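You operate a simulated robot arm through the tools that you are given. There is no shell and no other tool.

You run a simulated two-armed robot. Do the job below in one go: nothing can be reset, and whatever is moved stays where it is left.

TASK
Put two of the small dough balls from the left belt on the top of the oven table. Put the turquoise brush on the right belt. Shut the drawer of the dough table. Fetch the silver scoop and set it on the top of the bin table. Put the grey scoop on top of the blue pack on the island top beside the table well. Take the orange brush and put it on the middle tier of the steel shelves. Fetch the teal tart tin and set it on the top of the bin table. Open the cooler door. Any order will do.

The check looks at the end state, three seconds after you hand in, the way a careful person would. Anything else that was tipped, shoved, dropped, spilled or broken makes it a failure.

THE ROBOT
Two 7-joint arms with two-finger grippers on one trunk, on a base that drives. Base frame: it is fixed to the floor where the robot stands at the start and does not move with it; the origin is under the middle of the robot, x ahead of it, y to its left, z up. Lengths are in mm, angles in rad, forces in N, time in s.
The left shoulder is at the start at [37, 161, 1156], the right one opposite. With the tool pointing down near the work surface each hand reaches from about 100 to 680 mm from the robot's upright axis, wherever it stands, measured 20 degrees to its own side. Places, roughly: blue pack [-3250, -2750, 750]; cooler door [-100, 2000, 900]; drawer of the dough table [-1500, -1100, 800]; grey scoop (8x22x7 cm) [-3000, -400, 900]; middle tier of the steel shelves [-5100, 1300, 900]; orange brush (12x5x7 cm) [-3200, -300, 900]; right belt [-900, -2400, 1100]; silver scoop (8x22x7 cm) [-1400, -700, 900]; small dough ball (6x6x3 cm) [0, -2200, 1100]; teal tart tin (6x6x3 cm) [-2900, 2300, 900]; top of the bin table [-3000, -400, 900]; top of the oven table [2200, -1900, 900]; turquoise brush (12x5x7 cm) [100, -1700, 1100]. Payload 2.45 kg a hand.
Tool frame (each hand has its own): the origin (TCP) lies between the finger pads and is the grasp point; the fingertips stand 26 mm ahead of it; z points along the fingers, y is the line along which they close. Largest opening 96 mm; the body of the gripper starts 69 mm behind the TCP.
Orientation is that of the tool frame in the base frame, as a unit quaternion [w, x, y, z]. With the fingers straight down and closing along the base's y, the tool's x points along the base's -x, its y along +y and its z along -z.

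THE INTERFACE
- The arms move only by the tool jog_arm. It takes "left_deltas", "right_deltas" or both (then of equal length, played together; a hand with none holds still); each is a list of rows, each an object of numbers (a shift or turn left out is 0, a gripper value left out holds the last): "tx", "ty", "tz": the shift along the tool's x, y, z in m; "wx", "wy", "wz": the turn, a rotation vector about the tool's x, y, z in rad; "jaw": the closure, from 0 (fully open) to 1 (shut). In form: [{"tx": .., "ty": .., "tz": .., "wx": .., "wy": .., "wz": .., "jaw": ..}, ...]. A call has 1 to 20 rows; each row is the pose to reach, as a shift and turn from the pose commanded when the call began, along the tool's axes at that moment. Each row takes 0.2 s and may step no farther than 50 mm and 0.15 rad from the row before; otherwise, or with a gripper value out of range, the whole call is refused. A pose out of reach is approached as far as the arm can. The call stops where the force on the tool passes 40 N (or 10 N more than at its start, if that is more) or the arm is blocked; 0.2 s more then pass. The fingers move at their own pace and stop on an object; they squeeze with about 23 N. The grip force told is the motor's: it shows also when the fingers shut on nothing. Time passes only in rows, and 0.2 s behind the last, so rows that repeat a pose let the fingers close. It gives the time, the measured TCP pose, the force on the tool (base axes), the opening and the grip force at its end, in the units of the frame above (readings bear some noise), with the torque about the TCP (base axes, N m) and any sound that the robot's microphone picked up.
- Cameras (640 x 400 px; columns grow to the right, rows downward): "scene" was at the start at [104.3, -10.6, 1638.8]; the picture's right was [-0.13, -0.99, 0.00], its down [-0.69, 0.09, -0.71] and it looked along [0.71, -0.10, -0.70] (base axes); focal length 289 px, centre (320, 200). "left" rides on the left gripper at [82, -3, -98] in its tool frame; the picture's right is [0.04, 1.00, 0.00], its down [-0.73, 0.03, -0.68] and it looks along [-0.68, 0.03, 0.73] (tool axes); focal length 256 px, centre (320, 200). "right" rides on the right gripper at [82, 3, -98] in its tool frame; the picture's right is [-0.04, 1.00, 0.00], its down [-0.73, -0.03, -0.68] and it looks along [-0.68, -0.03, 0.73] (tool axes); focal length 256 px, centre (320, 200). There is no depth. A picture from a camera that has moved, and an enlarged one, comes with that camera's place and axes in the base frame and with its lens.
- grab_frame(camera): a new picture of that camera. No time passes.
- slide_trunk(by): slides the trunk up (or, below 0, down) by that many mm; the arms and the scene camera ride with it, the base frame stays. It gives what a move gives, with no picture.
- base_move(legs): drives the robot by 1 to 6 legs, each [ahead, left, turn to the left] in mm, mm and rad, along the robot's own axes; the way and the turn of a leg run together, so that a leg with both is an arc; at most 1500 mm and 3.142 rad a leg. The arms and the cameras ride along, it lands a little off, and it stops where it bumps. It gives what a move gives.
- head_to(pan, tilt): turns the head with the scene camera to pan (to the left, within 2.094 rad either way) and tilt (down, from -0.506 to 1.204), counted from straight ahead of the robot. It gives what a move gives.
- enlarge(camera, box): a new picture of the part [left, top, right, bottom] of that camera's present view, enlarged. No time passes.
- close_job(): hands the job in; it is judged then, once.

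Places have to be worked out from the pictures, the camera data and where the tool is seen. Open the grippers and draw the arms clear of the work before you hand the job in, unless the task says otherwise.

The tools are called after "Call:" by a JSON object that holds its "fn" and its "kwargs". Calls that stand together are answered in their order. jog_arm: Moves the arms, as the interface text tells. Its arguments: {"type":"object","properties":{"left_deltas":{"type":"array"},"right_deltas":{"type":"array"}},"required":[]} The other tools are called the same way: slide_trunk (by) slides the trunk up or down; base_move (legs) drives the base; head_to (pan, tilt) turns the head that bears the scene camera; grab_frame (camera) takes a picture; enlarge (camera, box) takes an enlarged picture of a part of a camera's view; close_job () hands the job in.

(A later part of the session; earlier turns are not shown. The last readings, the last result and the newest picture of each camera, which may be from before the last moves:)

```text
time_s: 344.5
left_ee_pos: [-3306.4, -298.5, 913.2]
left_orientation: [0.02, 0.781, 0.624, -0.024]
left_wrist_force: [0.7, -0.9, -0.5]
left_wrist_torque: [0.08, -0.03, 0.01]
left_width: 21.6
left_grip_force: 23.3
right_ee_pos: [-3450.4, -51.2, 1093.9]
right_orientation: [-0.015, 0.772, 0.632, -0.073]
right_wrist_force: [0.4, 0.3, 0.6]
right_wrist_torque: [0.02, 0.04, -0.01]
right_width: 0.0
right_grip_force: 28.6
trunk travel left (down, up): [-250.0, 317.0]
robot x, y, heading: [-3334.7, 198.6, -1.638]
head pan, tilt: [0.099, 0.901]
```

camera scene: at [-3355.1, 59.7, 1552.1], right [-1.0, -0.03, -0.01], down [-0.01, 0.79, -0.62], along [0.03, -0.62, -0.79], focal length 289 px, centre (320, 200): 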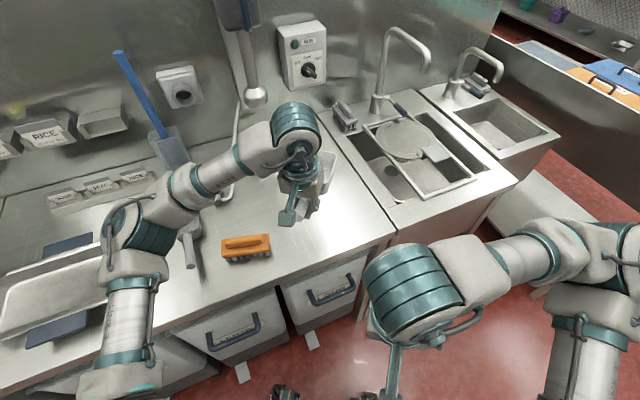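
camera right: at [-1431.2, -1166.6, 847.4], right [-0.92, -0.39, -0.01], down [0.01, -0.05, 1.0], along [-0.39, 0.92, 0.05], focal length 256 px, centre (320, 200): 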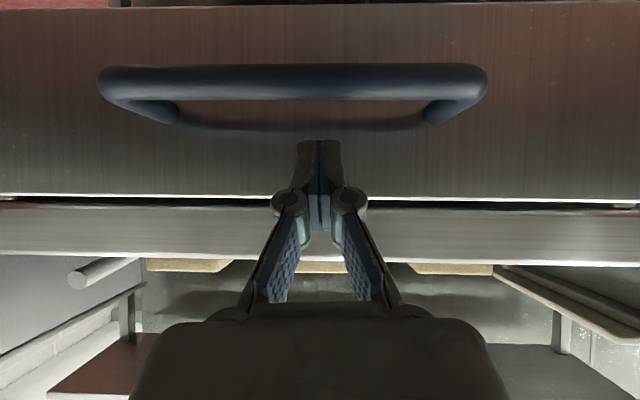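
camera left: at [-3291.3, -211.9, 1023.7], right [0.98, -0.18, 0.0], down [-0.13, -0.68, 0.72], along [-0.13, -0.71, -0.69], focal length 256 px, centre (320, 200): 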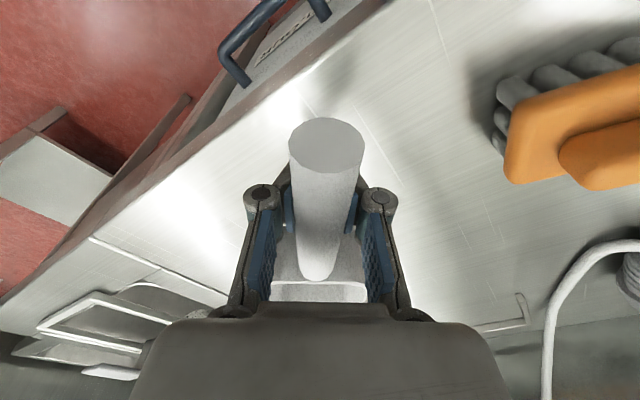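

Still free at 913 – let me look again before going lower.

Call:
{"fn": "grab_frame", "kwargs": {"camera": "left"}}

Call:
{"fn": "enlarge", "kwargs": {"camera": "scene", "box": [220, 100, 420, 270]}}

```text
taken
camera left: at [-3288.6, -212.9, 1007.5], right [0.98, -0.18, 0.0], down [-0.12, -0.68, 0.72], along [-0.13, -0.71, -0.69], focal length 256 px, centre (320, 200)
```

left: 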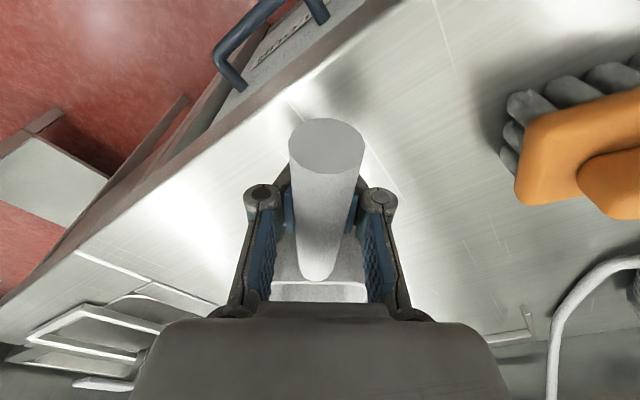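

```text
2.35 times, centred on (320, 185) of scene
camera zoom: at [-3342.5, 58.9, 1552.2], right [-1.0, -0.03, -0.01], down [-0.02, 0.79, -0.62], along [0.02, -0.62, -0.79], focal length 681 px, centre (320, 235)
```

zoom: 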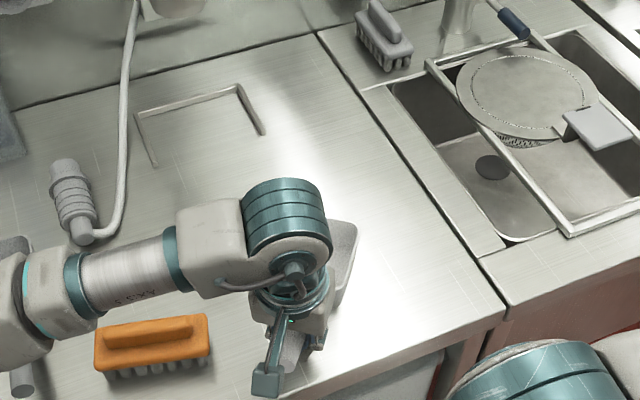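

Triangulating the brush suggests this counter is lower (~877), so contact is near. Continuing in small steps.

Call:
{"fn": "jog_arm", "kwargs": {"left_deltas": [{"tz": 0.004, "jaw": 1}]}}

Call:
{"fn": "jog_arm", "kwargs": {"left_deltas": [{"tz": 0.003, "jaw": 1}]}}

Call:
{"fn": "jog_arm", "kwargs": {"left_deltas": [{"tz": 0.003, "jaw": 1}]}}

Call:
{"fn": "jog_arm", "kwargs": {"left_deltas": [{"tz": 0.003, "jaw": 1}]}}

```text
time_s: 344.9
left_ee_pos: [-3294.4, -300.0, 910.0]
left_orientation: [0.017, 0.781, 0.624, -0.029]
left_wrist_force: [-0.3, -0.1, 1.1]
left_wrist_torque: [-0.16, 0.01, -0.11]
left_width: 21.6
left_grip_force: 22.7
right_ee_pos: [-3439.1, -52.2, 1095.7]
right_orientation: [-0.018, 0.771, 0.632, -0.076]
right_wrist_force: [1.7, -0.5, -0.1]
right_wrist_torque: [0.01, 0.02, 0.03]
right_width: 0.0
right_grip_force: 28.0
trunk travel left (down, up): [-250.0, 317.0]
robot x, y, heading: [-3329.2, 202.0, -1.643]
head pan, tilt: [0.099, 0.901]
```

```text
time_s: 345.3
left_ee_pos: [-3303.2, -297.9, 906.6]
left_orientation: [0.02, 0.781, 0.624, -0.026]
left_wrist_force: [0.4, -1.0, 2.0]
left_wrist_torque: [-0.28, 0.08, 0.13]
left_width: 21.0
left_grip_force: 23.5
right_ee_pos: [-3447.3, -52.5, 1093.7]
right_orientation: [-0.016, 0.772, 0.631, -0.073]
right_wrist_force: [-0.4, 0.3, -0.1]
right_wrist_torque: [0.03, 0.02, 0.02]
right_width: 0.3
right_grip_force: 27.9
trunk travel left (down, up): [-250.0, 317.0]
robot x, y, heading: [-3331.5, 198.6, -1.644]
head pan, tilt: [0.099, 0.901]
```

```text
time_s: 345.7
left_ee_pos: [-3300.2, -298.6, 903.6]
left_orientation: [0.018, 0.781, 0.623, -0.027]
left_wrist_force: [-4.1, 0.4, 6.0]
left_wrist_torque: [0.17, 0.02, 0.08]
left_width: 20.4
left_grip_force: 22.4
right_ee_pos: [-3443.2, -52.6, 1095.0]
right_orientation: [-0.017, 0.772, 0.631, -0.074]
right_wrist_force: [-0.3, -0.5, 0.0]
right_wrist_torque: [0.01, -0.03, 0.05]
right_width: 0.0
right_grip_force: 28.2
trunk travel left (down, up): [-250.0, 317.0]
robot x, y, heading: [-3329.8, 200.5, -1.643]
head pan, tilt: [0.099, 0.901]
```

```text
time_s: 346.1
left_ee_pos: [-3300.2, -299.7, 903.3]
left_orientation: [0.02, 0.78, 0.624, -0.028]
left_wrist_force: [4.0, -1.5, 23.0]
left_wrist_torque: [0.29, -0.19, -0.03]
left_width: 20.6
left_grip_force: 22.5
right_ee_pos: [-3443.9, -52.0, 1095.9]
right_orientation: [-0.017, 0.772, 0.631, -0.075]
right_wrist_force: [-0.1, -0.1, -0.9]
right_wrist_torque: [0.0, -0.02, 0.0]
right_width: 0.0
right_grip_force: 28.4
trunk travel left (down, up): [-250.0, 317.0]
robot x, y, heading: [-3334.0, 200.3, -1.64]
head pan, tilt: [0.099, 0.901]
```

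Contact (23 N). Releasing: open moderately and lift straight up.

Call:
{"fn": "jog_arm", "kwargs": {"left_deltas": [{"tz": -0.002, "jaw": 0.7}, {"tz": -0.002, "jaw": 0.5}, {"tz": -0.002, "jaw": 0.4}, {"tz": -0.002, "jaw": 0.4}, {"tz": -0.03, "jaw": 0.4}, {"tz": -0.07}, {"tz": -0.11}, {"tz": -0.15}, {"tz": -0.18}]}}

Call:
{"fn": "grab_frame", "kwargs": {"camera": "left"}}

Call:
{"fn": "grab_frame", "kwargs": {"camera": "scene"}}

```text
time_s: 348.1
left_ee_pos: [-3297.7, -288.9, 1079.6]
left_orientation: [0.018, 0.78, 0.625, -0.026]
left_wrist_force: [0.2, 0.1, -0.2]
left_wrist_torque: [-0.01, 0.01, 0.01]
left_width: 57.8
left_grip_force: 0.1
right_ee_pos: [-3445.5, -51.6, 1095.0]
right_orientation: [-0.016, 0.772, 0.631, -0.073]
right_wrist_force: [0.1, 0.7, -0.3]
right_wrist_torque: [-0.02, 0.0, 0.01]
right_width: 0.2
right_grip_force: 28.5
trunk travel left (down, up): [-250.0, 317.0]
robot x, y, heading: [-3329.1, 203.2, -1.644]
head pan, tilt: [0.099, 0.901]
```

```text
taken
camera left: at [-3280.0, -202.9, 1173.8], right [0.98, -0.18, -0.01], down [-0.12, -0.68, 0.72], along [-0.14, -0.71, -0.69], focal length 256 px, centre (320, 200)
```

left: 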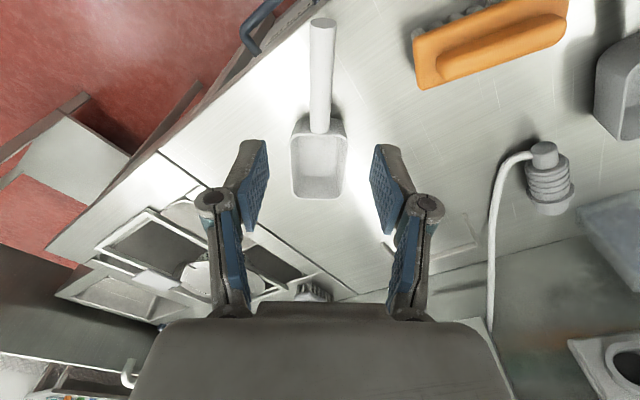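

```text
taken
camera scene: at [-3334.5, 59.2, 1552.3], right [-1.0, -0.03, 0.0], down [-0.02, 0.79, -0.62], along [0.02, -0.62, -0.79], focal length 289 px, centre (320, 200)
```

scene: 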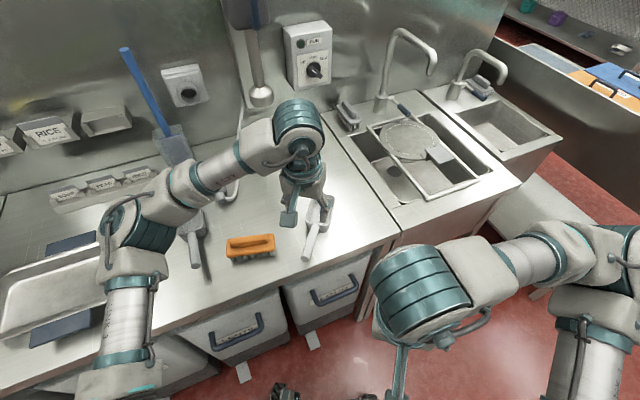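

The silver scoop rests on the bin table. I'll draw the left hand back and turn left 0.5 rad so the left hand faces the grey scoop and the right hand the orange brush.

Call:
{"fn": "jog_arm", "kwargs": {"left_deltas": [{"tx": 0.04, "tz": -0.01, "jaw": 0.2}, {"tx": 0.08, "tz": -0.02}, {"tx": 0.12, "tz": -0.03}, {"tx": 0.16, "tz": -0.04}], "right_deltas": [{"jaw": 0.7}, {"jaw": 0.4}, {"jaw": 0.1}, {"jaw": 0.1}]}}

Call:
{"fn": "base_move", "kwargs": {"legs": [[0, 0, 0.25], [0, 0, 0.25]]}}

Call:
{"fn": "head_to", "kwargs": {"pan": 0.1, "tilt": 0.9}}

Call:
{"fn": "grab_frame", "kwargs": {"camera": "scene"}}

Call:
{"fn": "grab_frame", "kwargs": {"camera": "right"}}

Call:
{"fn": "grab_frame", "kwargs": {"camera": "left"}}

```text
time_s: 349.1
left_ee_pos: [-3260.1, -129.3, 1110.9]
left_orientation: [0.019, 0.781, 0.624, -0.027]
left_wrist_force: [0.2, -0.4, 0.2]
left_wrist_torque: [0.0, 0.05, 0.0]
left_width: 76.7
left_grip_force: 0.1
right_ee_pos: [-3444.7, -50.7, 1094.8]
right_orientation: [-0.017, 0.772, 0.631, -0.074]
right_wrist_force: [-0.1, 1.0, 0.1]
right_wrist_torque: [-0.05, -0.04, 0.01]
right_width: 86.3
right_grip_force: 0.0
trunk travel left (down, up): [-250.0, 317.0]
robot x, y, heading: [-3331.4, 197.4, -1.64]
head pan, tilt: [0.099, 0.901]
```

```text
time_s: 351.2
left_ee_pos: [-3121.2, -61.8, 1110.8]
left_orientation: [0.026, 0.602, 0.798, -0.017]
left_wrist_force: [-0.5, 0.1, 0.5]
left_wrist_torque: [0.01, 0.0, 0.04]
left_width: 77.0
left_grip_force: 0.0
right_ee_pos: [-3319.8, -80.9, 1093.7]
right_orientation: [0.004, 0.592, 0.803, -0.072]
right_wrist_force: [1.0, 0.7, 0.1]
right_wrist_torque: [-0.01, -0.02, 0.0]
right_width: 86.3
right_grip_force: 0.0
trunk travel left (down, up): [-250.0, 317.0]
robot x, y, heading: [-3333.7, 199.3, -1.142]
head pan, tilt: [0.099, 0.901]
```

```text
time_s: 351.8
left_ee_pos: [-3113.5, -54.3, 1111.2]
left_orientation: [0.025, 0.601, 0.798, -0.023]
left_wrist_force: [-0.5, -0.1, 1.1]
left_wrist_torque: [-0.01, 0.02, 0.0]
left_width: 77.0
left_grip_force: 0.2
right_ee_pos: [-3312.3, -74.0, 1095.1]
right_orientation: [0.002, 0.591, 0.803, -0.077]
right_wrist_force: [0.2, -0.8, 0.3]
right_wrist_torque: [0.0, -0.02, 0.0]
right_width: 86.3
right_grip_force: 0.2
trunk travel left (down, up): [-250.0, 317.0]
robot x, y, heading: [-3333.0, 197.0, -1.143]
head pan, tilt: [0.099, 0.901]
```

```text
taken
camera scene: at [-3263.7, 75.9, 1552.2], right [-0.86, -0.51, 0.0], down [-0.4, 0.68, -0.62], along [0.31, -0.53, -0.79], focal length 289 px, centre (320, 200)
```

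scene: 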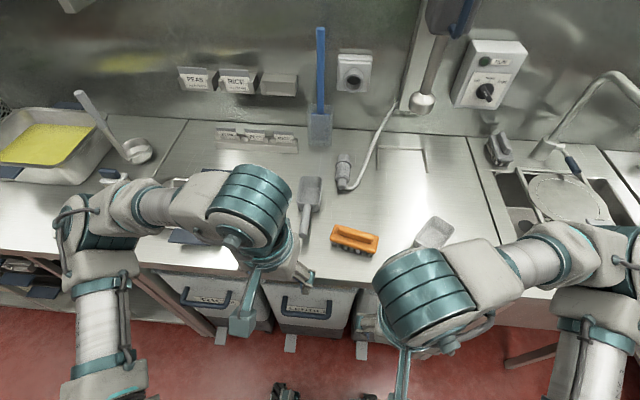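

```text
taken
camera right: at [-3324.5, 16.7, 1185.4], right [0.96, 0.25, -0.12], down [0.25, -0.62, 0.74], along [0.11, -0.74, -0.66], focal length 256 px, centre (320, 200)
```

right: 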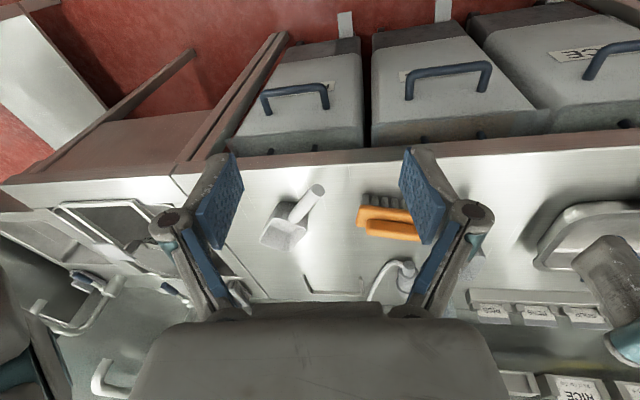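

```text
taken
camera left: at [-3139.8, 28.5, 1204.7], right [0.95, 0.31, -0.01], down [0.22, -0.65, 0.73], along [0.22, -0.69, -0.69], focal length 256 px, centre (320, 200)
```

left: 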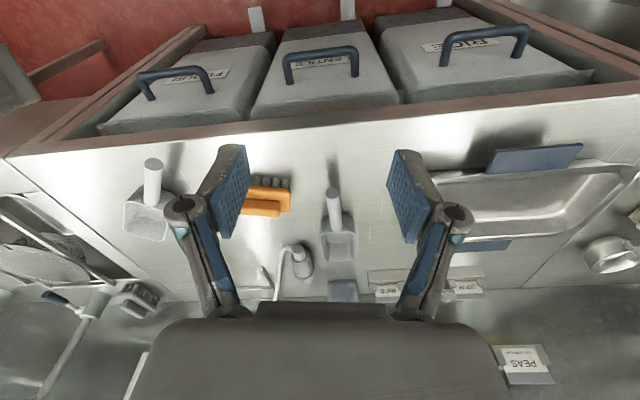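

The robot is fairly steady. From the left wrist view the grey scoop's handle runs from (-3032,-240) to (-2999,-315), parallel to my heading. I'll bring the left hand over it, levelling and aligning the wrist.

Call:
{"fn": "jog_arm", "kwargs": {"left_deltas": [{"tx": -0.0346, "ty": 0.0049, "tz": 0.0167, "wx": -0.002, "wy": 0.01, "wz": -0.021, "jaw": 0.25}, {"tx": -0.0691, "ty": 0.0098, "tz": 0.0335, "wx": -0.004, "wy": 0.02, "wz": -0.042}, {"tx": -0.1037, "ty": 0.0147, "tz": 0.0502, "wx": -0.006, "wy": 0.03, "wz": -0.063}, {"tx": -0.1383, "ty": 0.0197, "tz": 0.067, "wx": -0.008, "wy": 0.04, "wz": -0.084}, {"tx": -0.1729, "ty": 0.0246, "tz": 0.0837, "wx": -0.01, "wy": 0.05, "wz": -0.105}, {"tx": -0.2074, "ty": 0.0295, "tz": 0.1005, "wx": -0.012, "wy": 0.06, "wz": -0.126}, {"tx": -0.242, "ty": 0.0344, "tz": 0.1172, "wx": -0.012, "wy": 0.067, "wz": -0.147}, {"tx": -0.242, "ty": 0.0344, "tz": 0.1172, "wx": -0.012, "wy": 0.067, "wz": -0.147}]}}

Call:
{"fn": "grab_frame", "kwargs": {"camera": "left"}}

Call:
{"fn": "jog_arm", "kwargs": {"left_deltas": [{"jaw": 0.25}]}}

Call:
{"fn": "jog_arm", "kwargs": {"left_deltas": [{"jaw": 0.25}]}}

```text
time_s: 353.6
left_ee_pos: [-3013.9, -284.2, 1010.5]
left_orientation: [0.002, 0.542, 0.841, 0.001]
left_wrist_force: [-0.2, -0.2, 0.5]
left_wrist_torque: [-0.03, -0.02, 0.0]
left_width: 72.1
left_grip_force: 0.1
right_ee_pos: [-3312.9, -73.7, 1097.0]
right_orientation: [0.003, 0.592, 0.803, -0.076]
right_wrist_force: [-0.4, -0.2, 0.0]
right_wrist_torque: [-0.03, -0.01, 0.01]
right_width: 86.3
right_grip_force: 0.0
trunk travel left (down, up): [-250.0, 317.0]
robot x, y, heading: [-3334.9, 195.1, -1.137]
head pan, tilt: [0.099, 0.901]
```

```text
taken
camera left: at [-3049.7, -212.5, 1109.9], right [0.89, 0.45, 0.0], down [0.33, -0.66, 0.68], along [0.31, -0.61, -0.73], focal length 256 px, centre (320, 200)
```

left: 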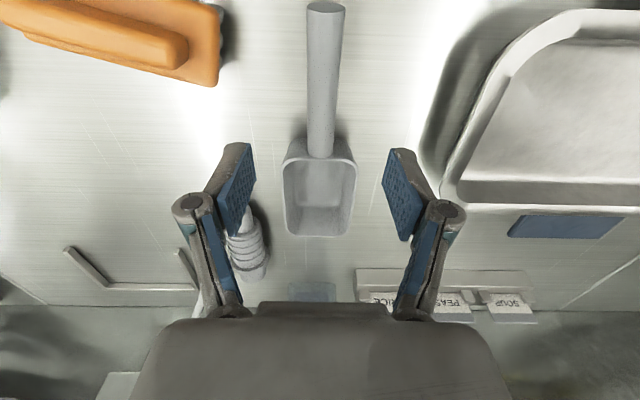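

```text
time_s: 354.0
left_ee_pos: [-3013.7, -284.9, 1011.4]
left_orientation: [0.001, 0.541, 0.841, 0.001]
left_wrist_force: [-0.8, 0.0, 0.1]
left_wrist_torque: [-0.02, 0.03, 0.0]
left_width: 71.8
left_grip_force: 0.1
right_ee_pos: [-3312.9, -75.0, 1094.6]
right_orientation: [0.003, 0.592, 0.802, -0.076]
right_wrist_force: [-0.5, -1.0, -0.1]
right_wrist_torque: [-0.01, 0.01, -0.01]
right_width: 86.8
right_grip_force: 0.0
trunk travel left (down, up): [-250.0, 317.0]
robot x, y, heading: [-3331.4, 199.1, -1.139]
head pan, tilt: [0.099, 0.901]
```

```text
time_s: 354.4
left_ee_pos: [-3012.7, -285.4, 1011.7]
left_orientation: [0.001, 0.541, 0.841, 0.002]
left_wrist_force: [0.0, 0.3, -1.4]
left_wrist_torque: [0.01, 0.0, 0.0]
left_width: 71.9
left_grip_force: 0.0
right_ee_pos: [-3312.0, -73.5, 1095.0]
right_orientation: [0.004, 0.592, 0.803, -0.076]
right_wrist_force: [0.5, 0.3, 0.4]
right_wrist_torque: [-0.05, 0.03, 0.0]
right_width: 86.5
right_grip_force: 0.1
trunk travel left (down, up): [-250.0, 317.0]
robot x, y, heading: [-3332.4, 200.7, -1.142]
head pan, tilt: [0.099, 0.901]
```

Perfectly centred over the handle. Descending to TCP z≈915 and closing.

Call:
{"fn": "jog_arm", "kwargs": {"left_deltas": [{"tz": 0.048, "jaw": 0.25}, {"tz": 0.0965}, {"tz": 0.0965, "jaw": 0.5}, {"tz": 0.0965, "jaw": 0.8}, {"tz": 0.0965, "jaw": 1}, {"tz": 0.0965, "jaw": 1}]}}

Call:
{"fn": "grab_frame", "kwargs": {"camera": "left"}}

```text
time_s: 355.8
left_ee_pos: [-3011.9, -284.8, 914.2]
left_orientation: [0.001, 0.541, 0.841, 0.002]
left_wrist_force: [-0.3, -0.2, 2.1]
left_wrist_torque: [-0.11, -0.03, 0.1]
left_width: 19.6
left_grip_force: 23.0
right_ee_pos: [-3311.8, -73.7, 1095.3]
right_orientation: [0.003, 0.592, 0.802, -0.077]
right_wrist_force: [0.1, 0.1, -0.2]
right_wrist_torque: [-0.01, 0.02, 0.02]
right_width: 86.3
right_grip_force: 0.0
trunk travel left (down, up): [-250.0, 317.0]
robot x, y, heading: [-3333.9, 197.0, -1.141]
head pan, tilt: [0.099, 0.901]
```

```text
taken
camera left: at [-3048.4, -212.9, 1013.4], right [0.89, 0.45, 0.0], down [0.33, -0.66, 0.68], along [0.31, -0.61, -0.73], focal length 256 px, centre (320, 200)
```

left: 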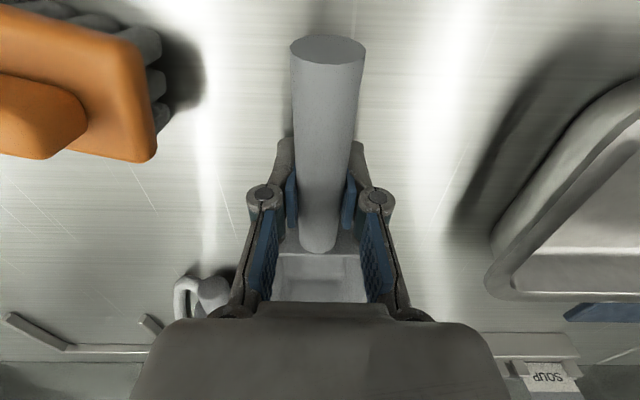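

Grey scoop gripped. Lifting it and drawing it back.

Call:
{"fn": "jog_arm", "kwargs": {"left_deltas": [{"tz": -0.02, "jaw": 1}, {"tz": -0.06}, {"tz": -0.1}, {"tz": -0.14}, {"tz": -0.18}, {"tx": 0.04, "tz": -0.2}, {"tx": 0.08, "ty": 0.01, "tz": -0.2}, {"tx": 0.12, "ty": 0.03, "tz": -0.2}, {"tx": 0.16, "ty": 0.05, "tz": -0.2}, {"tx": 0.2, "ty": 0.07, "tz": -0.2}]}}

Call:
{"fn": "grab_frame", "kwargs": {"camera": "right"}}

Call:
{"fn": "grab_frame", "kwargs": {"camera": "left"}}

```text
time_s: 358.0
left_ee_pos: [-3030.9, -72.2, 1113.2]
left_orientation: [0.002, 0.542, 0.841, 0.0]
left_wrist_force: [1.2, 0.7, -0.7]
left_wrist_torque: [0.07, 0.02, -0.03]
left_width: 19.6
left_grip_force: 23.3
right_ee_pos: [-3312.4, -72.3, 1097.5]
right_orientation: [0.003, 0.592, 0.802, -0.078]
right_wrist_force: [0.2, -0.1, -0.5]
right_wrist_torque: [0.0, 0.0, -0.02]
right_width: 86.6
right_grip_force: 0.0
trunk travel left (down, up): [-250.0, 317.0]
robot x, y, heading: [-3332.3, 196.2, -1.14]
head pan, tilt: [0.099, 0.901]
```

```text
taken
camera right: at [-3323.8, 18.6, 1185.7], right [0.96, 0.25, -0.12], down [0.25, -0.62, 0.75], along [0.11, -0.75, -0.66], focal length 256 px, centre (320, 200)
```

right: 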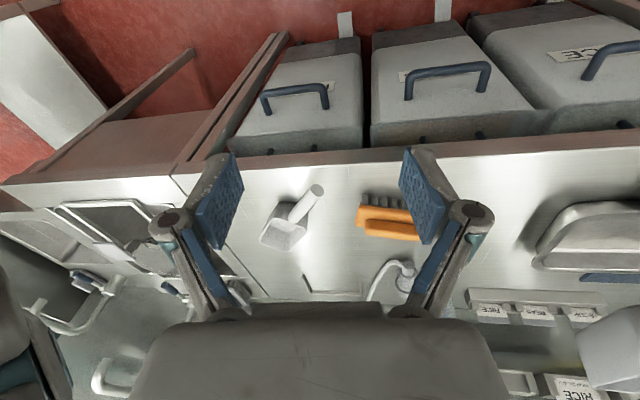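

```text
taken
camera left: at [-3066.7, 0.8, 1213.1], right [0.89, 0.45, 0.0], down [0.33, -0.66, 0.68], along [0.31, -0.61, -0.73], focal length 256 px, centre (320, 200)
```

left: 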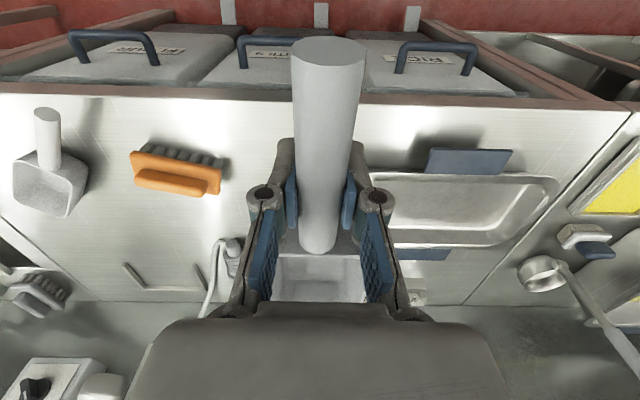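

Now the orange brush: centre (-3148,-290), long axis at ~0.20 rad. I'll bring the right hand over it, turning the wrist about 1.66 rad to grip across its width.

Call:
{"fn": "jog_arm", "kwargs": {"right_deltas": [{"tx": -0.0208, "ty": 0.0084, "tz": 0.0, "wx": -0.001, "wy": 0.0144, "wz": 0.1385, "jaw": 0}, {"tx": -0.0417, "ty": 0.0168, "tz": 0.0, "wx": -0.002, "wy": 0.0288, "wz": 0.277}, {"tx": -0.0625, "ty": 0.0252, "tz": 0.0, "wx": -0.003, "wy": 0.0433, "wz": 0.4155}, {"tx": -0.0834, "ty": 0.0335, "tz": 0.005, "wx": -0.004, "wy": 0.0577, "wz": 0.554}, {"tx": -0.1042, "ty": 0.0419, "tz": 0.012, "wx": -0.005, "wy": 0.0721, "wz": 0.6925}, {"tx": -0.1251, "ty": 0.0503, "tz": 0.02, "wx": -0.0055, "wy": 0.0865, "wz": 0.831}, {"tx": -0.1459, "ty": 0.0587, "tz": 0.03, "wx": -0.006, "wy": 0.1009, "wz": 0.9695}, {"tx": -0.1667, "ty": 0.0671, "tz": 0.038, "wx": -0.007, "wy": 0.1153, "wz": 1.108}, {"tx": -0.1876, "ty": 0.0755, "tz": 0.046, "wx": -0.008, "wy": 0.1298, "wz": 1.2465}, {"tx": -0.2084, "ty": 0.0838, "tz": 0.054, "wx": -0.009, "wy": 0.1442, "wz": 1.385}, {"tx": -0.2293, "ty": 0.0922, "tz": 0.062, "wx": -0.01, "wy": 0.1586, "wz": 1.5235}, {"tx": -0.2501, "ty": 0.1006, "tz": 0.0703, "wx": -0.011, "wy": 0.173, "wz": 1.662}, {"tx": -0.2501, "ty": 0.1006, "tz": 0.0703, "wx": -0.011, "wy": 0.173, "wz": 1.662}]}}

Call:
{"fn": "grab_frame", "kwargs": {"camera": "right"}}

Call:
{"fn": "grab_frame", "kwargs": {"camera": "scene"}}

```text
time_s: 360.8
left_ee_pos: [-3030.9, -72.6, 1113.9]
left_orientation: [0.0, 0.542, 0.841, 0.001]
left_wrist_force: [0.1, -0.5, -0.9]
left_wrist_torque: [0.01, 0.01, 0.0]
left_width: 19.3
left_grip_force: 22.4
right_ee_pos: [-3146.6, -291.9, 1038.0]
right_orientation: [0.001, 0.995, 0.101, 0.0]
right_wrist_force: [0.3, -0.1, -0.2]
right_wrist_torque: [-0.01, -0.01, -0.02]
right_width: 96.2
right_grip_force: 0.0
trunk travel left (down, up): [-250.0, 317.0]
robot x, y, heading: [-3334.5, 198.8, -1.143]
head pan, tilt: [0.099, 0.901]
```

```text
taken
camera right: at [-3066.2, -278.0, 1137.4], right [0.16, -0.99, 0.0], down [-0.72, -0.12, 0.68], along [-0.67, -0.11, -0.73], focal length 256 px, centre (320, 200)
```

right: 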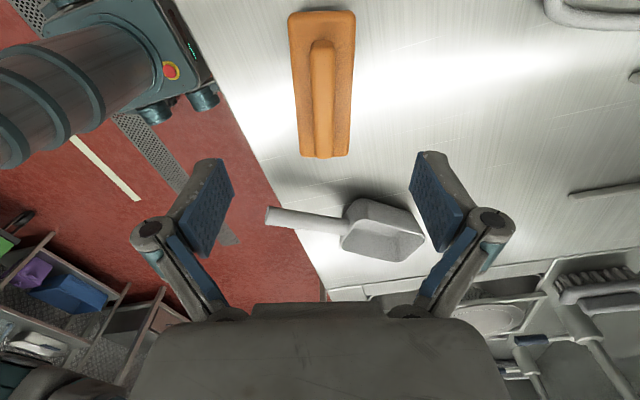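

```text
taken
camera scene: at [-3266.0, 74.3, 1552.2], right [-0.86, -0.51, 0.0], down [-0.4, 0.68, -0.62], along [0.31, -0.53, -0.79], focal length 289 px, centre (320, 200)
```

scene: 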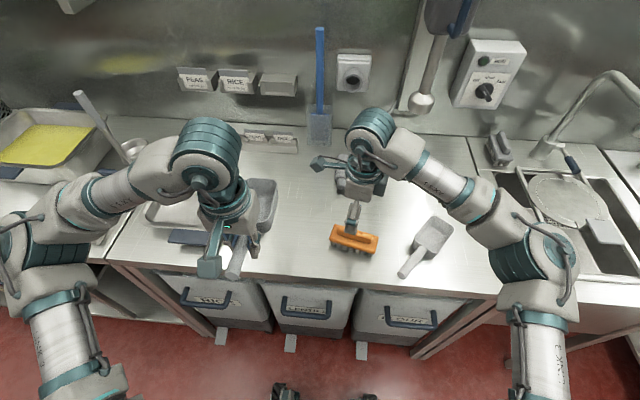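

The right hand is aligned over the orange brush. I'll descend 60 mm, check, then close on its body at z≈929.

Call:
{"fn": "jog_arm", "kwargs": {"right_deltas": [{"tx": 0.004, "ty": 0.002, "tz": 0.03, "jaw": 0}, {"tx": 0.008, "ty": 0.002, "tz": 0.06}, {"tx": 0.008, "ty": 0.002, "tz": 0.06}]}}

Call:
{"fn": "grab_frame", "kwargs": {"camera": "right"}}

```text
time_s: 361.6
left_ee_pos: [-3031.4, -73.9, 1114.5]
left_orientation: [0.001, 0.541, 0.841, 0.0]
left_wrist_force: [0.0, -0.5, -0.2]
left_wrist_torque: [0.05, 0.04, 0.04]
left_width: 19.7
left_grip_force: 23.2
right_ee_pos: [-3140.4, -291.3, 979.1]
right_orientation: [0.0, 0.995, 0.102, 0.001]
right_wrist_force: [0.3, 0.9, 0.1]
right_wrist_torque: [-0.01, 0.0, -0.01]
right_width: 96.2
right_grip_force: 0.0
trunk travel left (down, up): [-250.0, 317.0]
robot x, y, heading: [-3334.0, 200.3, -1.139]
head pan, tilt: [0.099, 0.901]
```

```text
taken
camera right: at [-3058.2, -278.1, 1077.5], right [0.16, -0.99, 0.0], down [-0.72, -0.12, 0.68], along [-0.67, -0.11, -0.73], focal length 256 px, centre (320, 200)
```

right: 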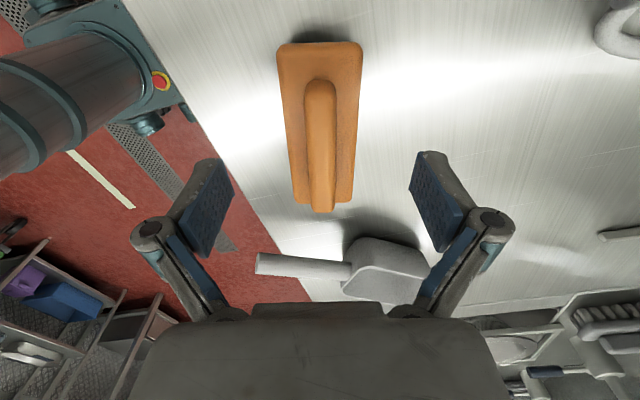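

Centred. Descending the last 50 mm and closing.

Call:
{"fn": "jog_arm", "kwargs": {"right_deltas": [{"tz": 0.025, "jaw": 0}, {"tz": 0.049}, {"tz": 0.049, "jaw": 0.3}, {"tz": 0.049, "jaw": 0.6}, {"tz": 0.049, "jaw": 1}, {"tz": 0.049, "jaw": 1}]}}

Call:
{"fn": "grab_frame", "kwargs": {"camera": "right"}}

```text
time_s: 363.0
left_ee_pos: [-3030.8, -72.8, 1113.7]
left_orientation: [0.001, 0.542, 0.84, 0.0]
left_wrist_force: [0.3, 0.8, -1.2]
left_wrist_torque: [0.03, 0.03, 0.0]
left_width: 19.3
left_grip_force: 23.7
right_ee_pos: [-3139.7, -292.6, 929.1]
right_orientation: [-0.001, 0.995, 0.102, 0.0]
right_wrist_force: [0.1, 0.4, 0.9]
right_wrist_torque: [-0.04, 0.02, -0.01]
right_width: 49.5
right_grip_force: 22.8
trunk travel left (down, up): [-250.0, 317.0]
robot x, y, heading: [-3337.0, 198.3, -1.139]
head pan, tilt: [0.099, 0.901]
```

```text
taken
camera right: at [-3058.4, -278.7, 1027.7], right [0.16, -0.99, 0.0], down [-0.72, -0.12, 0.68], along [-0.67, -0.11, -0.73], focal length 256 px, centre (320, 200)
```

right: 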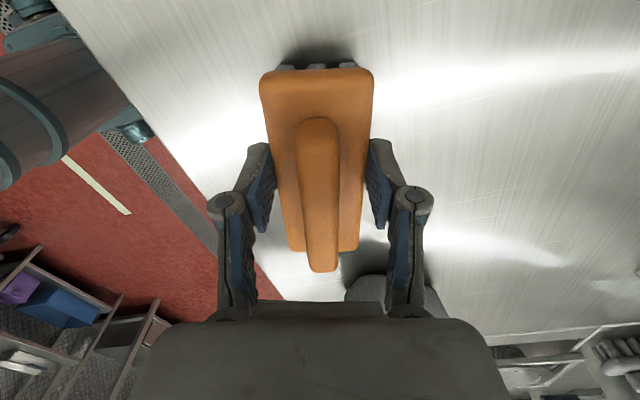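

Orange brush gripped (49.5 mm). Lifting it and pulling it back to the body, then looking along the corridor to the right for the way to the island.

Call:
{"fn": "jog_arm", "kwargs": {"right_deltas": [{"tz": -0.02, "jaw": 1}, {"tz": -0.065}, {"tz": -0.11}, {"tz": -0.155}, {"tz": -0.185}, {"tx": -0.024, "ty": -0.035, "tz": -0.185}, {"tx": -0.049, "ty": -0.07, "tz": -0.185}, {"tx": -0.073, "ty": -0.106, "tz": -0.185}, {"tx": -0.098, "ty": -0.141, "tz": -0.185}, {"tx": -0.123, "ty": -0.177, "tz": -0.185}]}}

Call:
{"fn": "head_to", "kwargs": {"pan": -0.9, "tilt": 0.45}}

Call:
{"fn": "grab_frame", "kwargs": {"camera": "scene"}}

Call:
{"fn": "head_to", "kwargs": {"pan": -1.8, "tilt": 0.45}}

Call:
{"fn": "grab_frame", "kwargs": {"camera": "scene"}}

```text
time_s: 365.2
left_ee_pos: [-3031.0, -72.3, 1116.1]
left_orientation: [0.002, 0.542, 0.841, 0.001]
left_wrist_force: [-0.1, 0.1, -0.7]
left_wrist_torque: [0.06, -0.03, 0.01]
left_width: 19.5
left_grip_force: 22.7
right_ee_pos: [-3297.3, -143.4, 1115.3]
right_orientation: [0.0, 0.995, 0.102, -0.001]
right_wrist_force: [-0.7, 0.4, -0.3]
right_wrist_torque: [0.02, -0.03, -0.03]
right_width: 49.5
right_grip_force: 23.0
trunk travel left (down, up): [-250.0, 317.0]
robot x, y, heading: [-3332.4, 197.7, -1.142]
head pan, tilt: [0.099, 0.901]
```

```text
time_s: 366.5
left_ee_pos: [-3030.7, -72.6, 1113.5]
left_orientation: [0.001, 0.542, 0.84, 0.001]
left_wrist_force: [-0.5, 0.3, -0.8]
left_wrist_torque: [0.1, 0.04, -0.02]
left_width: 19.4
left_grip_force: 23.0
right_ee_pos: [-3295.4, -145.1, 1115.0]
right_orientation: [0.001, 0.995, 0.102, 0.0]
right_wrist_force: [0.6, 0.8, -1.1]
right_wrist_torque: [0.0, -0.01, -0.03]
right_width: 49.4
right_grip_force: 22.8
trunk travel left (down, up): [-250.0, 317.0]
robot x, y, heading: [-3337.1, 200.7, -1.146]
head pan, tilt: [-0.901, 0.45]
```

```text
taken
camera scene: at [-3346.7, 57.2, 1590.6], right [-0.89, 0.45, 0.0], down [0.2, 0.39, -0.9], along [-0.41, -0.8, -0.44], focal length 289 px, centre (320, 200)
```

scene: 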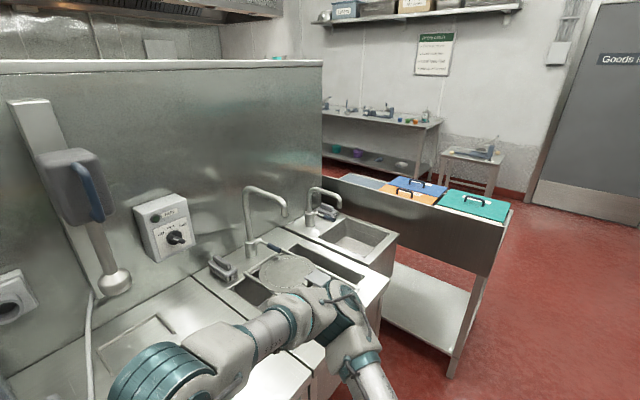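

```text
time_s: 367.7
left_ee_pos: [-3031.8, -74.1, 1115.0]
left_orientation: [0.001, 0.542, 0.841, 0.001]
left_wrist_force: [-0.3, 0.2, -0.3]
left_wrist_torque: [0.06, 0.03, 0.0]
left_width: 19.5
left_grip_force: 23.2
right_ee_pos: [-3295.9, -144.1, 1115.0]
right_orientation: [0.0, 0.995, 0.101, 0.0]
right_wrist_force: [0.3, 0.0, -2.1]
right_wrist_torque: [0.02, 0.02, 0.01]
right_width: 49.2
right_grip_force: 23.1
trunk travel left (down, up): [-250.0, 317.0]
robot x, y, heading: [-3333.5, 196.9, -1.139]
head pan, tilt: [-1.799, 0.45]
```

```text
taken
camera scene: at [-3395.3, 120.8, 1591.0], right [-0.2, 0.98, 0.0], down [0.42, 0.09, -0.9], along [-0.88, -0.18, -0.43], focal length 289 px, centre (320, 200)
```

scene: 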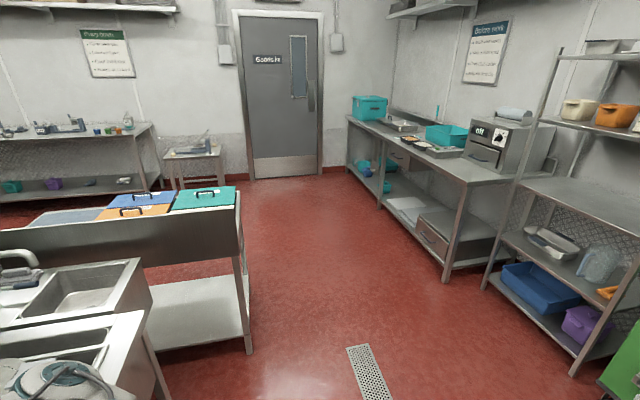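

The steel shelves' middle tier (z≈917, next tier 370 mm above) is best entered with a forward-pitched hand, so I'll set the brush back down turned 90° and re-grip it pitched. First, rotate it and bring it over the same spot.

Call:
{"fn": "jog_arm", "kwargs": {"right_deltas": [{"tx": 0.0094, "ty": 0.0136, "wz": -0.1383, "jaw": 1}, {"tx": 0.0189, "ty": 0.0272, "wz": -0.2766}, {"tx": 0.0283, "ty": 0.0408, "wz": -0.4149}, {"tx": 0.0378, "ty": 0.0543, "wz": -0.5532}, {"tx": 0.0472, "ty": 0.0679, "tz": 0.005, "wz": -0.6915}, {"tx": 0.0566, "ty": 0.0815, "tz": 0.015, "wz": -0.8298}, {"tx": 0.0661, "ty": 0.0951, "tz": 0.025, "wz": -0.9682}, {"tx": 0.0755, "ty": 0.1087, "tz": 0.04, "wz": -1.1065}, {"tx": 0.085, "ty": 0.1223, "tz": 0.055, "wz": -1.2448}, {"tx": 0.0944, "ty": 0.1358, "tz": 0.07, "wz": -1.3831}, {"tx": 0.1038, "ty": 0.1494, "tz": 0.085, "wz": -1.5214}, {"tx": 0.1133, "ty": 0.163, "tz": 0.1, "wz": -1.6597}, {"tx": 0.1227, "ty": 0.1766, "tz": 0.115, "wz": -1.798}, {"tx": 0.1227, "ty": 0.1766, "tz": 0.115, "wz": -1.798}]}}

Call:
{"fn": "grab_frame", "kwargs": {"camera": "right"}}

```text
time_s: 370.7
left_ee_pos: [-3030.4, -72.7, 1114.4]
left_orientation: [0.0, 0.542, 0.841, 0.002]
left_wrist_force: [0.3, 0.6, -1.0]
left_wrist_torque: [0.03, 0.02, 0.03]
left_width: 19.5
left_grip_force: 23.0
right_ee_pos: [-3138.3, -290.9, 999.0]
right_orientation: [0.0, 0.539, 0.842, -0.001]
right_wrist_force: [-0.6, -0.4, -1.1]
right_wrist_torque: [0.0, 0.0, -0.01]
right_width: 49.2
right_grip_force: 23.0
trunk travel left (down, up): [-250.0, 317.0]
robot x, y, heading: [-3335.1, 198.1, -1.145]
head pan, tilt: [-1.799, 0.45]
```

```text
taken
camera right: at [-3169.6, -215.5, 1098.4], right [0.92, 0.38, 0.0], down [0.28, -0.68, 0.68], along [0.26, -0.63, -0.73], focal length 256 px, centre (320, 200)
```

right: 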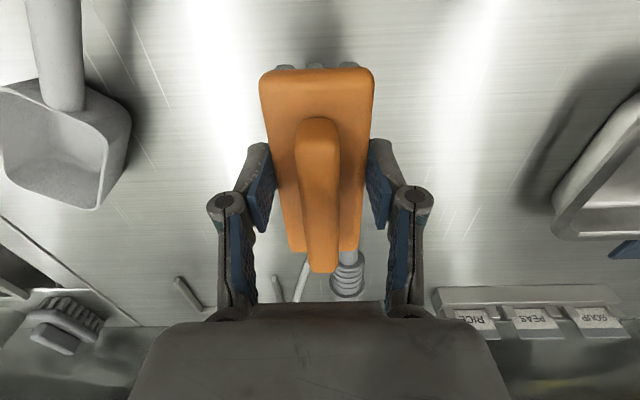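

Clear below. Lowering to the counter and releasing.

Call:
{"fn": "jog_arm", "kwargs": {"right_deltas": [{"tz": 0.034, "jaw": 1}, {"tz": 0.066}]}}

Call:
{"fn": "jog_arm", "kwargs": {"right_deltas": [{"tz": 0.002, "jaw": 1}]}}

Call:
{"fn": "jog_arm", "kwargs": {"right_deltas": [{"tz": 0.002, "jaw": 1}]}}

```text
time_s: 371.3
left_ee_pos: [-3030.4, -75.8, 1112.9]
left_orientation: [0.001, 0.541, 0.841, 0.002]
left_wrist_force: [0.0, 0.8, -0.3]
left_wrist_torque: [0.05, 0.03, -0.01]
left_width: 19.5
left_grip_force: 22.7
right_ee_pos: [-3140.7, -290.2, 932.3]
right_orientation: [0.0, 0.539, 0.842, 0.0]
right_wrist_force: [0.1, 0.0, -0.9]
right_wrist_torque: [0.03, -0.01, 0.04]
right_width: 49.4
right_grip_force: 22.9
trunk travel left (down, up): [-250.0, 317.0]
robot x, y, heading: [-3331.6, 200.2, -1.144]
head pan, tilt: [-1.799, 0.45]
```

```text
time_s: 371.7
left_ee_pos: [-3030.7, -73.6, 1112.9]
left_orientation: [0.001, 0.542, 0.841, 0.001]
left_wrist_force: [0.2, -0.2, -1.6]
left_wrist_torque: [0.1, -0.02, 0.0]
left_width: 19.6
left_grip_force: 23.2
right_ee_pos: [-3139.9, -290.5, 930.7]
right_orientation: [0.0, 0.54, 0.842, 0.0]
right_wrist_force: [-0.4, -0.6, -1.7]
right_wrist_torque: [0.0, 0.05, 0.0]
right_width: 49.5
right_grip_force: 22.6
trunk travel left (down, up): [-250.0, 317.0]
robot x, y, heading: [-3333.7, 203.6, -1.137]
head pan, tilt: [-1.799, 0.45]
```

```text
time_s: 372.1
left_ee_pos: [-3031.0, -73.5, 1114.1]
left_orientation: [0.001, 0.542, 0.841, 0.001]
left_wrist_force: [0.7, 0.4, -1.1]
left_wrist_torque: [0.07, 0.01, 0.02]
left_width: 19.8
left_grip_force: 23.3
right_ee_pos: [-3141.0, -290.6, 928.2]
right_orientation: [0.001, 0.54, 0.842, 0.0]
right_wrist_force: [-0.6, 1.1, -1.1]
right_wrist_torque: [0.0, -0.02, 0.02]
right_width: 49.5
right_grip_force: 23.2
trunk travel left (down, up): [-250.0, 317.0]
robot x, y, heading: [-3333.0, 196.0, -1.142]
head pan, tilt: [-1.799, 0.45]
```

Call:
{"fn": "jog_arm", "kwargs": {"right_deltas": [{"tz": 0.002, "jaw": 1}]}}

Call:
{"fn": "jog_arm", "kwargs": {"right_deltas": [{"tz": 0.002, "jaw": 1}]}}

```text
time_s: 372.5
left_ee_pos: [-3031.8, -73.3, 1114.1]
left_orientation: [0.001, 0.542, 0.84, 0.0]
left_wrist_force: [-1.0, 0.8, -0.6]
left_wrist_torque: [0.07, 0.05, 0.0]
left_width: 19.4
left_grip_force: 23.1
right_ee_pos: [-3138.7, -290.4, 929.1]
right_orientation: [0.001, 0.539, 0.842, -0.001]
right_wrist_force: [-0.3, -1.3, 8.5]
right_wrist_torque: [0.0, -0.12, 0.0]
right_width: 49.5
right_grip_force: 22.9
trunk travel left (down, up): [-250.0, 317.0]
robot x, y, heading: [-3335.5, 196.7, -1.141]
head pan, tilt: [-1.799, 0.45]
```

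```text
time_s: 372.9
left_ee_pos: [-3030.8, -72.8, 1114.9]
left_orientation: [0.001, 0.541, 0.841, 0.0]
left_wrist_force: [0.2, 0.2, -0.5]
left_wrist_torque: [0.1, 0.04, 0.0]
left_width: 19.5
left_grip_force: 23.4
right_ee_pos: [-3140.5, -290.5, 927.3]
right_orientation: [0.001, 0.539, 0.843, -0.001]
right_wrist_force: [0.1, -1.8, 18.7]
right_wrist_torque: [-0.04, 0.01, -0.24]
right_width: 50.2
right_grip_force: 23.2
trunk travel left (down, up): [-250.0, 317.0]
robot x, y, heading: [-3332.1, 200.1, -1.143]
head pan, tilt: [-1.799, 0.45]
```

Set down. I'll open, pitch the hand 0.65 rad forward in place around the brush, and close again.

Call:
{"fn": "jog_arm", "kwargs": {"right_deltas": [{"tz": -0.001, "jaw": 0.4}, {"tz": -0.002, "jaw": 0.1}, {"tz": -0.002, "jaw": 0.0}, {"tz": -0.002, "wy": -0.13}, {"tz": -0.002, "wy": -0.26}, {"tz": -0.002, "wy": -0.39}, {"tz": -0.002, "wy": -0.52}, {"tz": -0.002, "wy": -0.65}, {"tz": -0.002, "wy": -0.65}]}}

Call:
{"fn": "grab_frame", "kwargs": {"camera": "right"}}

```text
time_s: 374.9
left_ee_pos: [-3030.9, -73.4, 1113.7]
left_orientation: [0.001, 0.542, 0.841, 0.0]
left_wrist_force: [0.2, -0.5, 0.0]
left_wrist_torque: [0.07, 0.05, 0.02]
left_width: 19.7
left_grip_force: 23.4
right_ee_pos: [-3141.3, -290.7, 927.9]
right_orientation: [0.27, 0.511, 0.798, -0.173]
right_wrist_force: [-0.9, -0.1, -0.1]
right_wrist_torque: [-0.04, 0.0, 0.03]
right_width: 95.9
right_grip_force: 0.1
trunk travel left (down, up): [-250.0, 317.0]
robot x, y, heading: [-3333.9, 200.1, -1.141]
head pan, tilt: [-1.799, 0.45]
```

```text
taken
camera right: at [-3188.5, -176.8, 956.6], right [0.92, 0.39, 0.02], down [0.05, -0.17, 0.98], along [0.39, -0.91, -0.17], focal length 256 px, centre (320, 200)
```

right: 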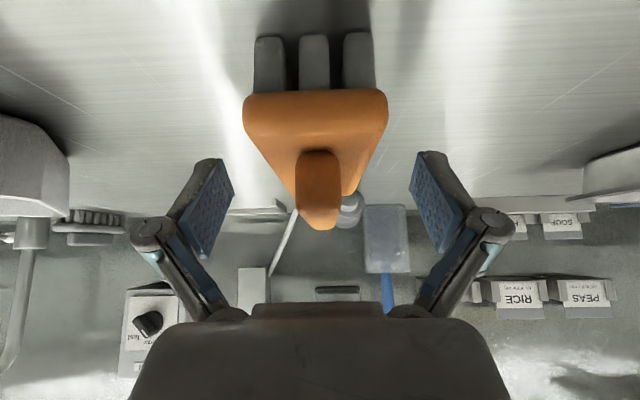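

The brush sits squarely between the pitched fingers. Closing and lifting.

Call:
{"fn": "jog_arm", "kwargs": {"right_deltas": [{"jaw": 0.3}, {"jaw": 0.6}, {"jaw": 1}, {"jaw": 1}, {"jaw": 1}]}}

Call:
{"fn": "grab_frame", "kwargs": {"camera": "right"}}

```text
time_s: 376.1
left_ee_pos: [-3030.3, -73.2, 1114.4]
left_orientation: [0.0, 0.542, 0.84, 0.0]
left_wrist_force: [-1.0, -0.3, -0.4]
left_wrist_torque: [0.08, 0.03, 0.0]
left_width: 19.6
left_grip_force: 23.2
right_ee_pos: [-3139.3, -291.4, 927.1]
right_orientation: [0.27, 0.51, 0.798, -0.172]
right_wrist_force: [0.1, -0.4, 2.1]
right_wrist_torque: [-0.17, -0.12, 0.01]
right_width: 49.6
right_grip_force: 23.0
trunk travel left (down, up): [-250.0, 317.0]
robot x, y, heading: [-3335.0, 198.6, -1.143]
head pan, tilt: [-1.799, 0.45]
```

```text
taken
camera right: at [-3188.5, -176.8, 956.9], right [0.92, 0.39, 0.02], down [0.05, -0.17, 0.98], along [0.39, -0.91, -0.17], focal length 256 px, centre (320, 200)
```

right: 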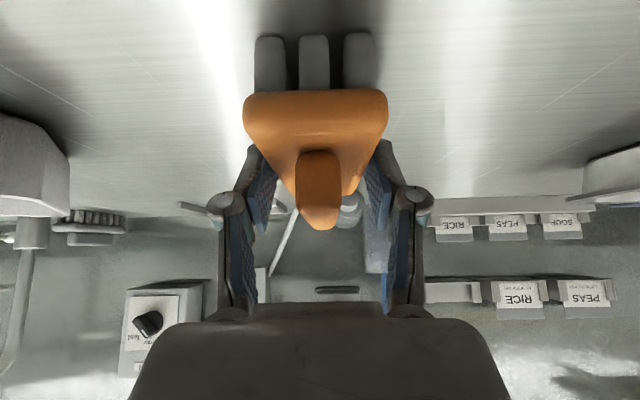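

Gripped pitched. Lifting 180 mm and pulling back.

Call:
{"fn": "jog_arm", "kwargs": {"right_deltas": [{"tx": -0.0121, "tz": -0.0159, "jaw": 1}, {"tx": -0.0364, "tz": -0.0476}, {"tx": -0.0606, "tz": -0.0794}, {"tx": -0.0849, "tz": -0.1111}, {"tx": -0.1092, "tz": -0.1429}, {"tx": -0.0774, "ty": -0.01, "tz": -0.1671}, {"tx": -0.0457, "ty": -0.02, "tz": -0.1914}, {"tx": -0.0139, "ty": -0.03, "tz": -0.2156}, {"tx": 0.0178, "ty": -0.04, "tz": -0.2399}, {"tx": 0.0496, "ty": -0.06, "tz": -0.2642}]}}

Call:
{"fn": "head_to", "kwargs": {"pan": 0, "tilt": 0.8}}

Call:
{"fn": "grab_frame", "kwargs": {"camera": "scene"}}

```text
time_s: 378.3
left_ee_pos: [-3033.3, -73.9, 1114.3]
left_orientation: [0.001, 0.542, 0.84, 0.001]
left_wrist_force: [0.2, 0.6, -1.1]
left_wrist_torque: [0.06, 0.05, 0.0]
left_width: 19.7
left_grip_force: 23.1
right_ee_pos: [-3281.2, -135.3, 1109.1]
right_orientation: [0.27, 0.511, 0.798, -0.172]
right_wrist_force: [-0.1, 0.2, -0.4]
right_wrist_torque: [0.01, -0.03, 0.0]
right_width: 49.4
right_grip_force: 22.8
trunk travel left (down, up): [-250.0, 317.0]
robot x, y, heading: [-3333.7, 198.1, -1.141]
head pan, tilt: [-1.799, 0.45]
```

```text
time_s: 380.1
left_ee_pos: [-3031.6, -73.6, 1115.3]
left_orientation: [0.001, 0.542, 0.841, 0.001]
left_wrist_force: [0.5, 0.0, -0.7]
left_wrist_torque: [0.08, -0.02, -0.01]
left_width: 19.6
left_grip_force: 23.1
right_ee_pos: [-3279.0, -136.9, 1108.1]
right_orientation: [0.269, 0.51, 0.799, -0.172]
right_wrist_force: [0.1, -0.1, -0.9]
right_wrist_torque: [0.03, -0.02, 0.03]
right_width: 49.5
right_grip_force: 23.1
trunk travel left (down, up): [-250.0, 317.0]
robot x, y, heading: [-3335.0, 195.5, -1.134]
head pan, tilt: [0.0, 0.799]
```

```text
taken
camera scene: at [-3271.5, 66.4, 1560.1], right [-0.91, -0.42, 0.0], down [-0.3, 0.65, -0.69], along [0.29, -0.63, -0.72], focal length 289 px, centre (320, 200)
```

scene: 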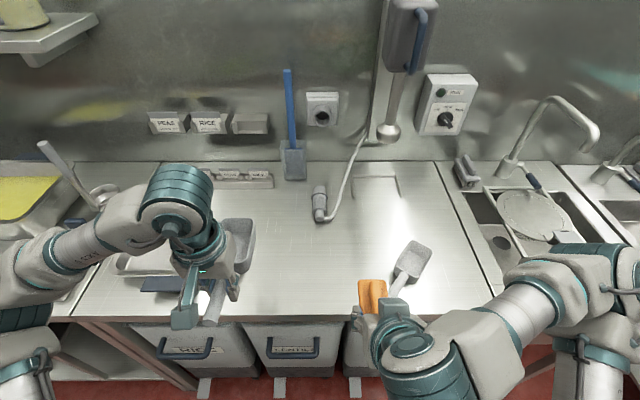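

Both tools are in hand. I'll back into the middle of the corridor, turn right in small steps, and drive toward the steel shelves.

Call:
{"fn": "base_move", "kwargs": {"legs": [[-300, 0, 0], [-280, 0, 0], [0, 0, -0.55], [0, 0, -0.5], [0, 0, -0.52]]}}

Call:
{"fn": "head_to", "kwargs": {"pan": -0.6, "tilt": 0.5}}

Call:
{"fn": "grab_frame", "kwargs": {"camera": "scene"}}

```text
time_s: 388.1
left_ee_pos: [-3845.7, 422.4, 1114.7]
left_orientation: [0.0, 0.978, 0.211, 0.0]
left_wrist_force: [-0.7, -0.3, -1.2]
left_wrist_torque: [0.01, -0.08, -0.01]
left_width: 19.7
left_grip_force: 23.0
right_ee_pos: [-3910.0, 667.8, 1107.0]
right_orientation: [0.068, 0.926, 0.204, -0.312]
right_wrist_force: [0.4, 0.5, -0.5]
right_wrist_torque: [0.03, 0.01, 0.03]
right_width: 49.6
right_grip_force: 23.0
trunk travel left (down, up): [-250.0, 317.0]
robot x, y, heading: [-3576.3, 724.9, -2.707]
head pan, tilt: [0.0, 0.799]
```

```text
time_s: 389.1
left_ee_pos: [-3845.0, 423.3, 1115.5]
left_orientation: [0.002, 0.977, 0.212, -0.001]
left_wrist_force: [-0.1, -0.7, -0.6]
left_wrist_torque: [0.06, -0.09, -0.01]
left_width: 19.6
left_grip_force: 23.2
right_ee_pos: [-3907.5, 669.5, 1109.5]
right_orientation: [0.069, 0.925, 0.203, -0.312]
right_wrist_force: [0.6, -0.7, -1.0]
right_wrist_torque: [0.0, -0.03, -0.02]
right_width: 49.4
right_grip_force: 23.4
trunk travel left (down, up): [-250.0, 317.0]
robot x, y, heading: [-3576.8, 722.6, -2.712]
head pan, tilt: [-0.6, 0.499]
```

```text
taken
camera scene: at [-3724.3, 711.4, 1586.1], right [0.17, 0.99, 0.0], down [0.48, -0.08, -0.88], along [-0.86, 0.15, -0.48], focal length 289 px, centre (320, 200)
```

scene: 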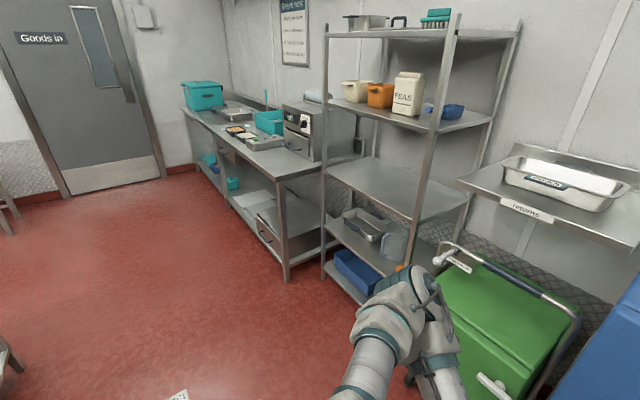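

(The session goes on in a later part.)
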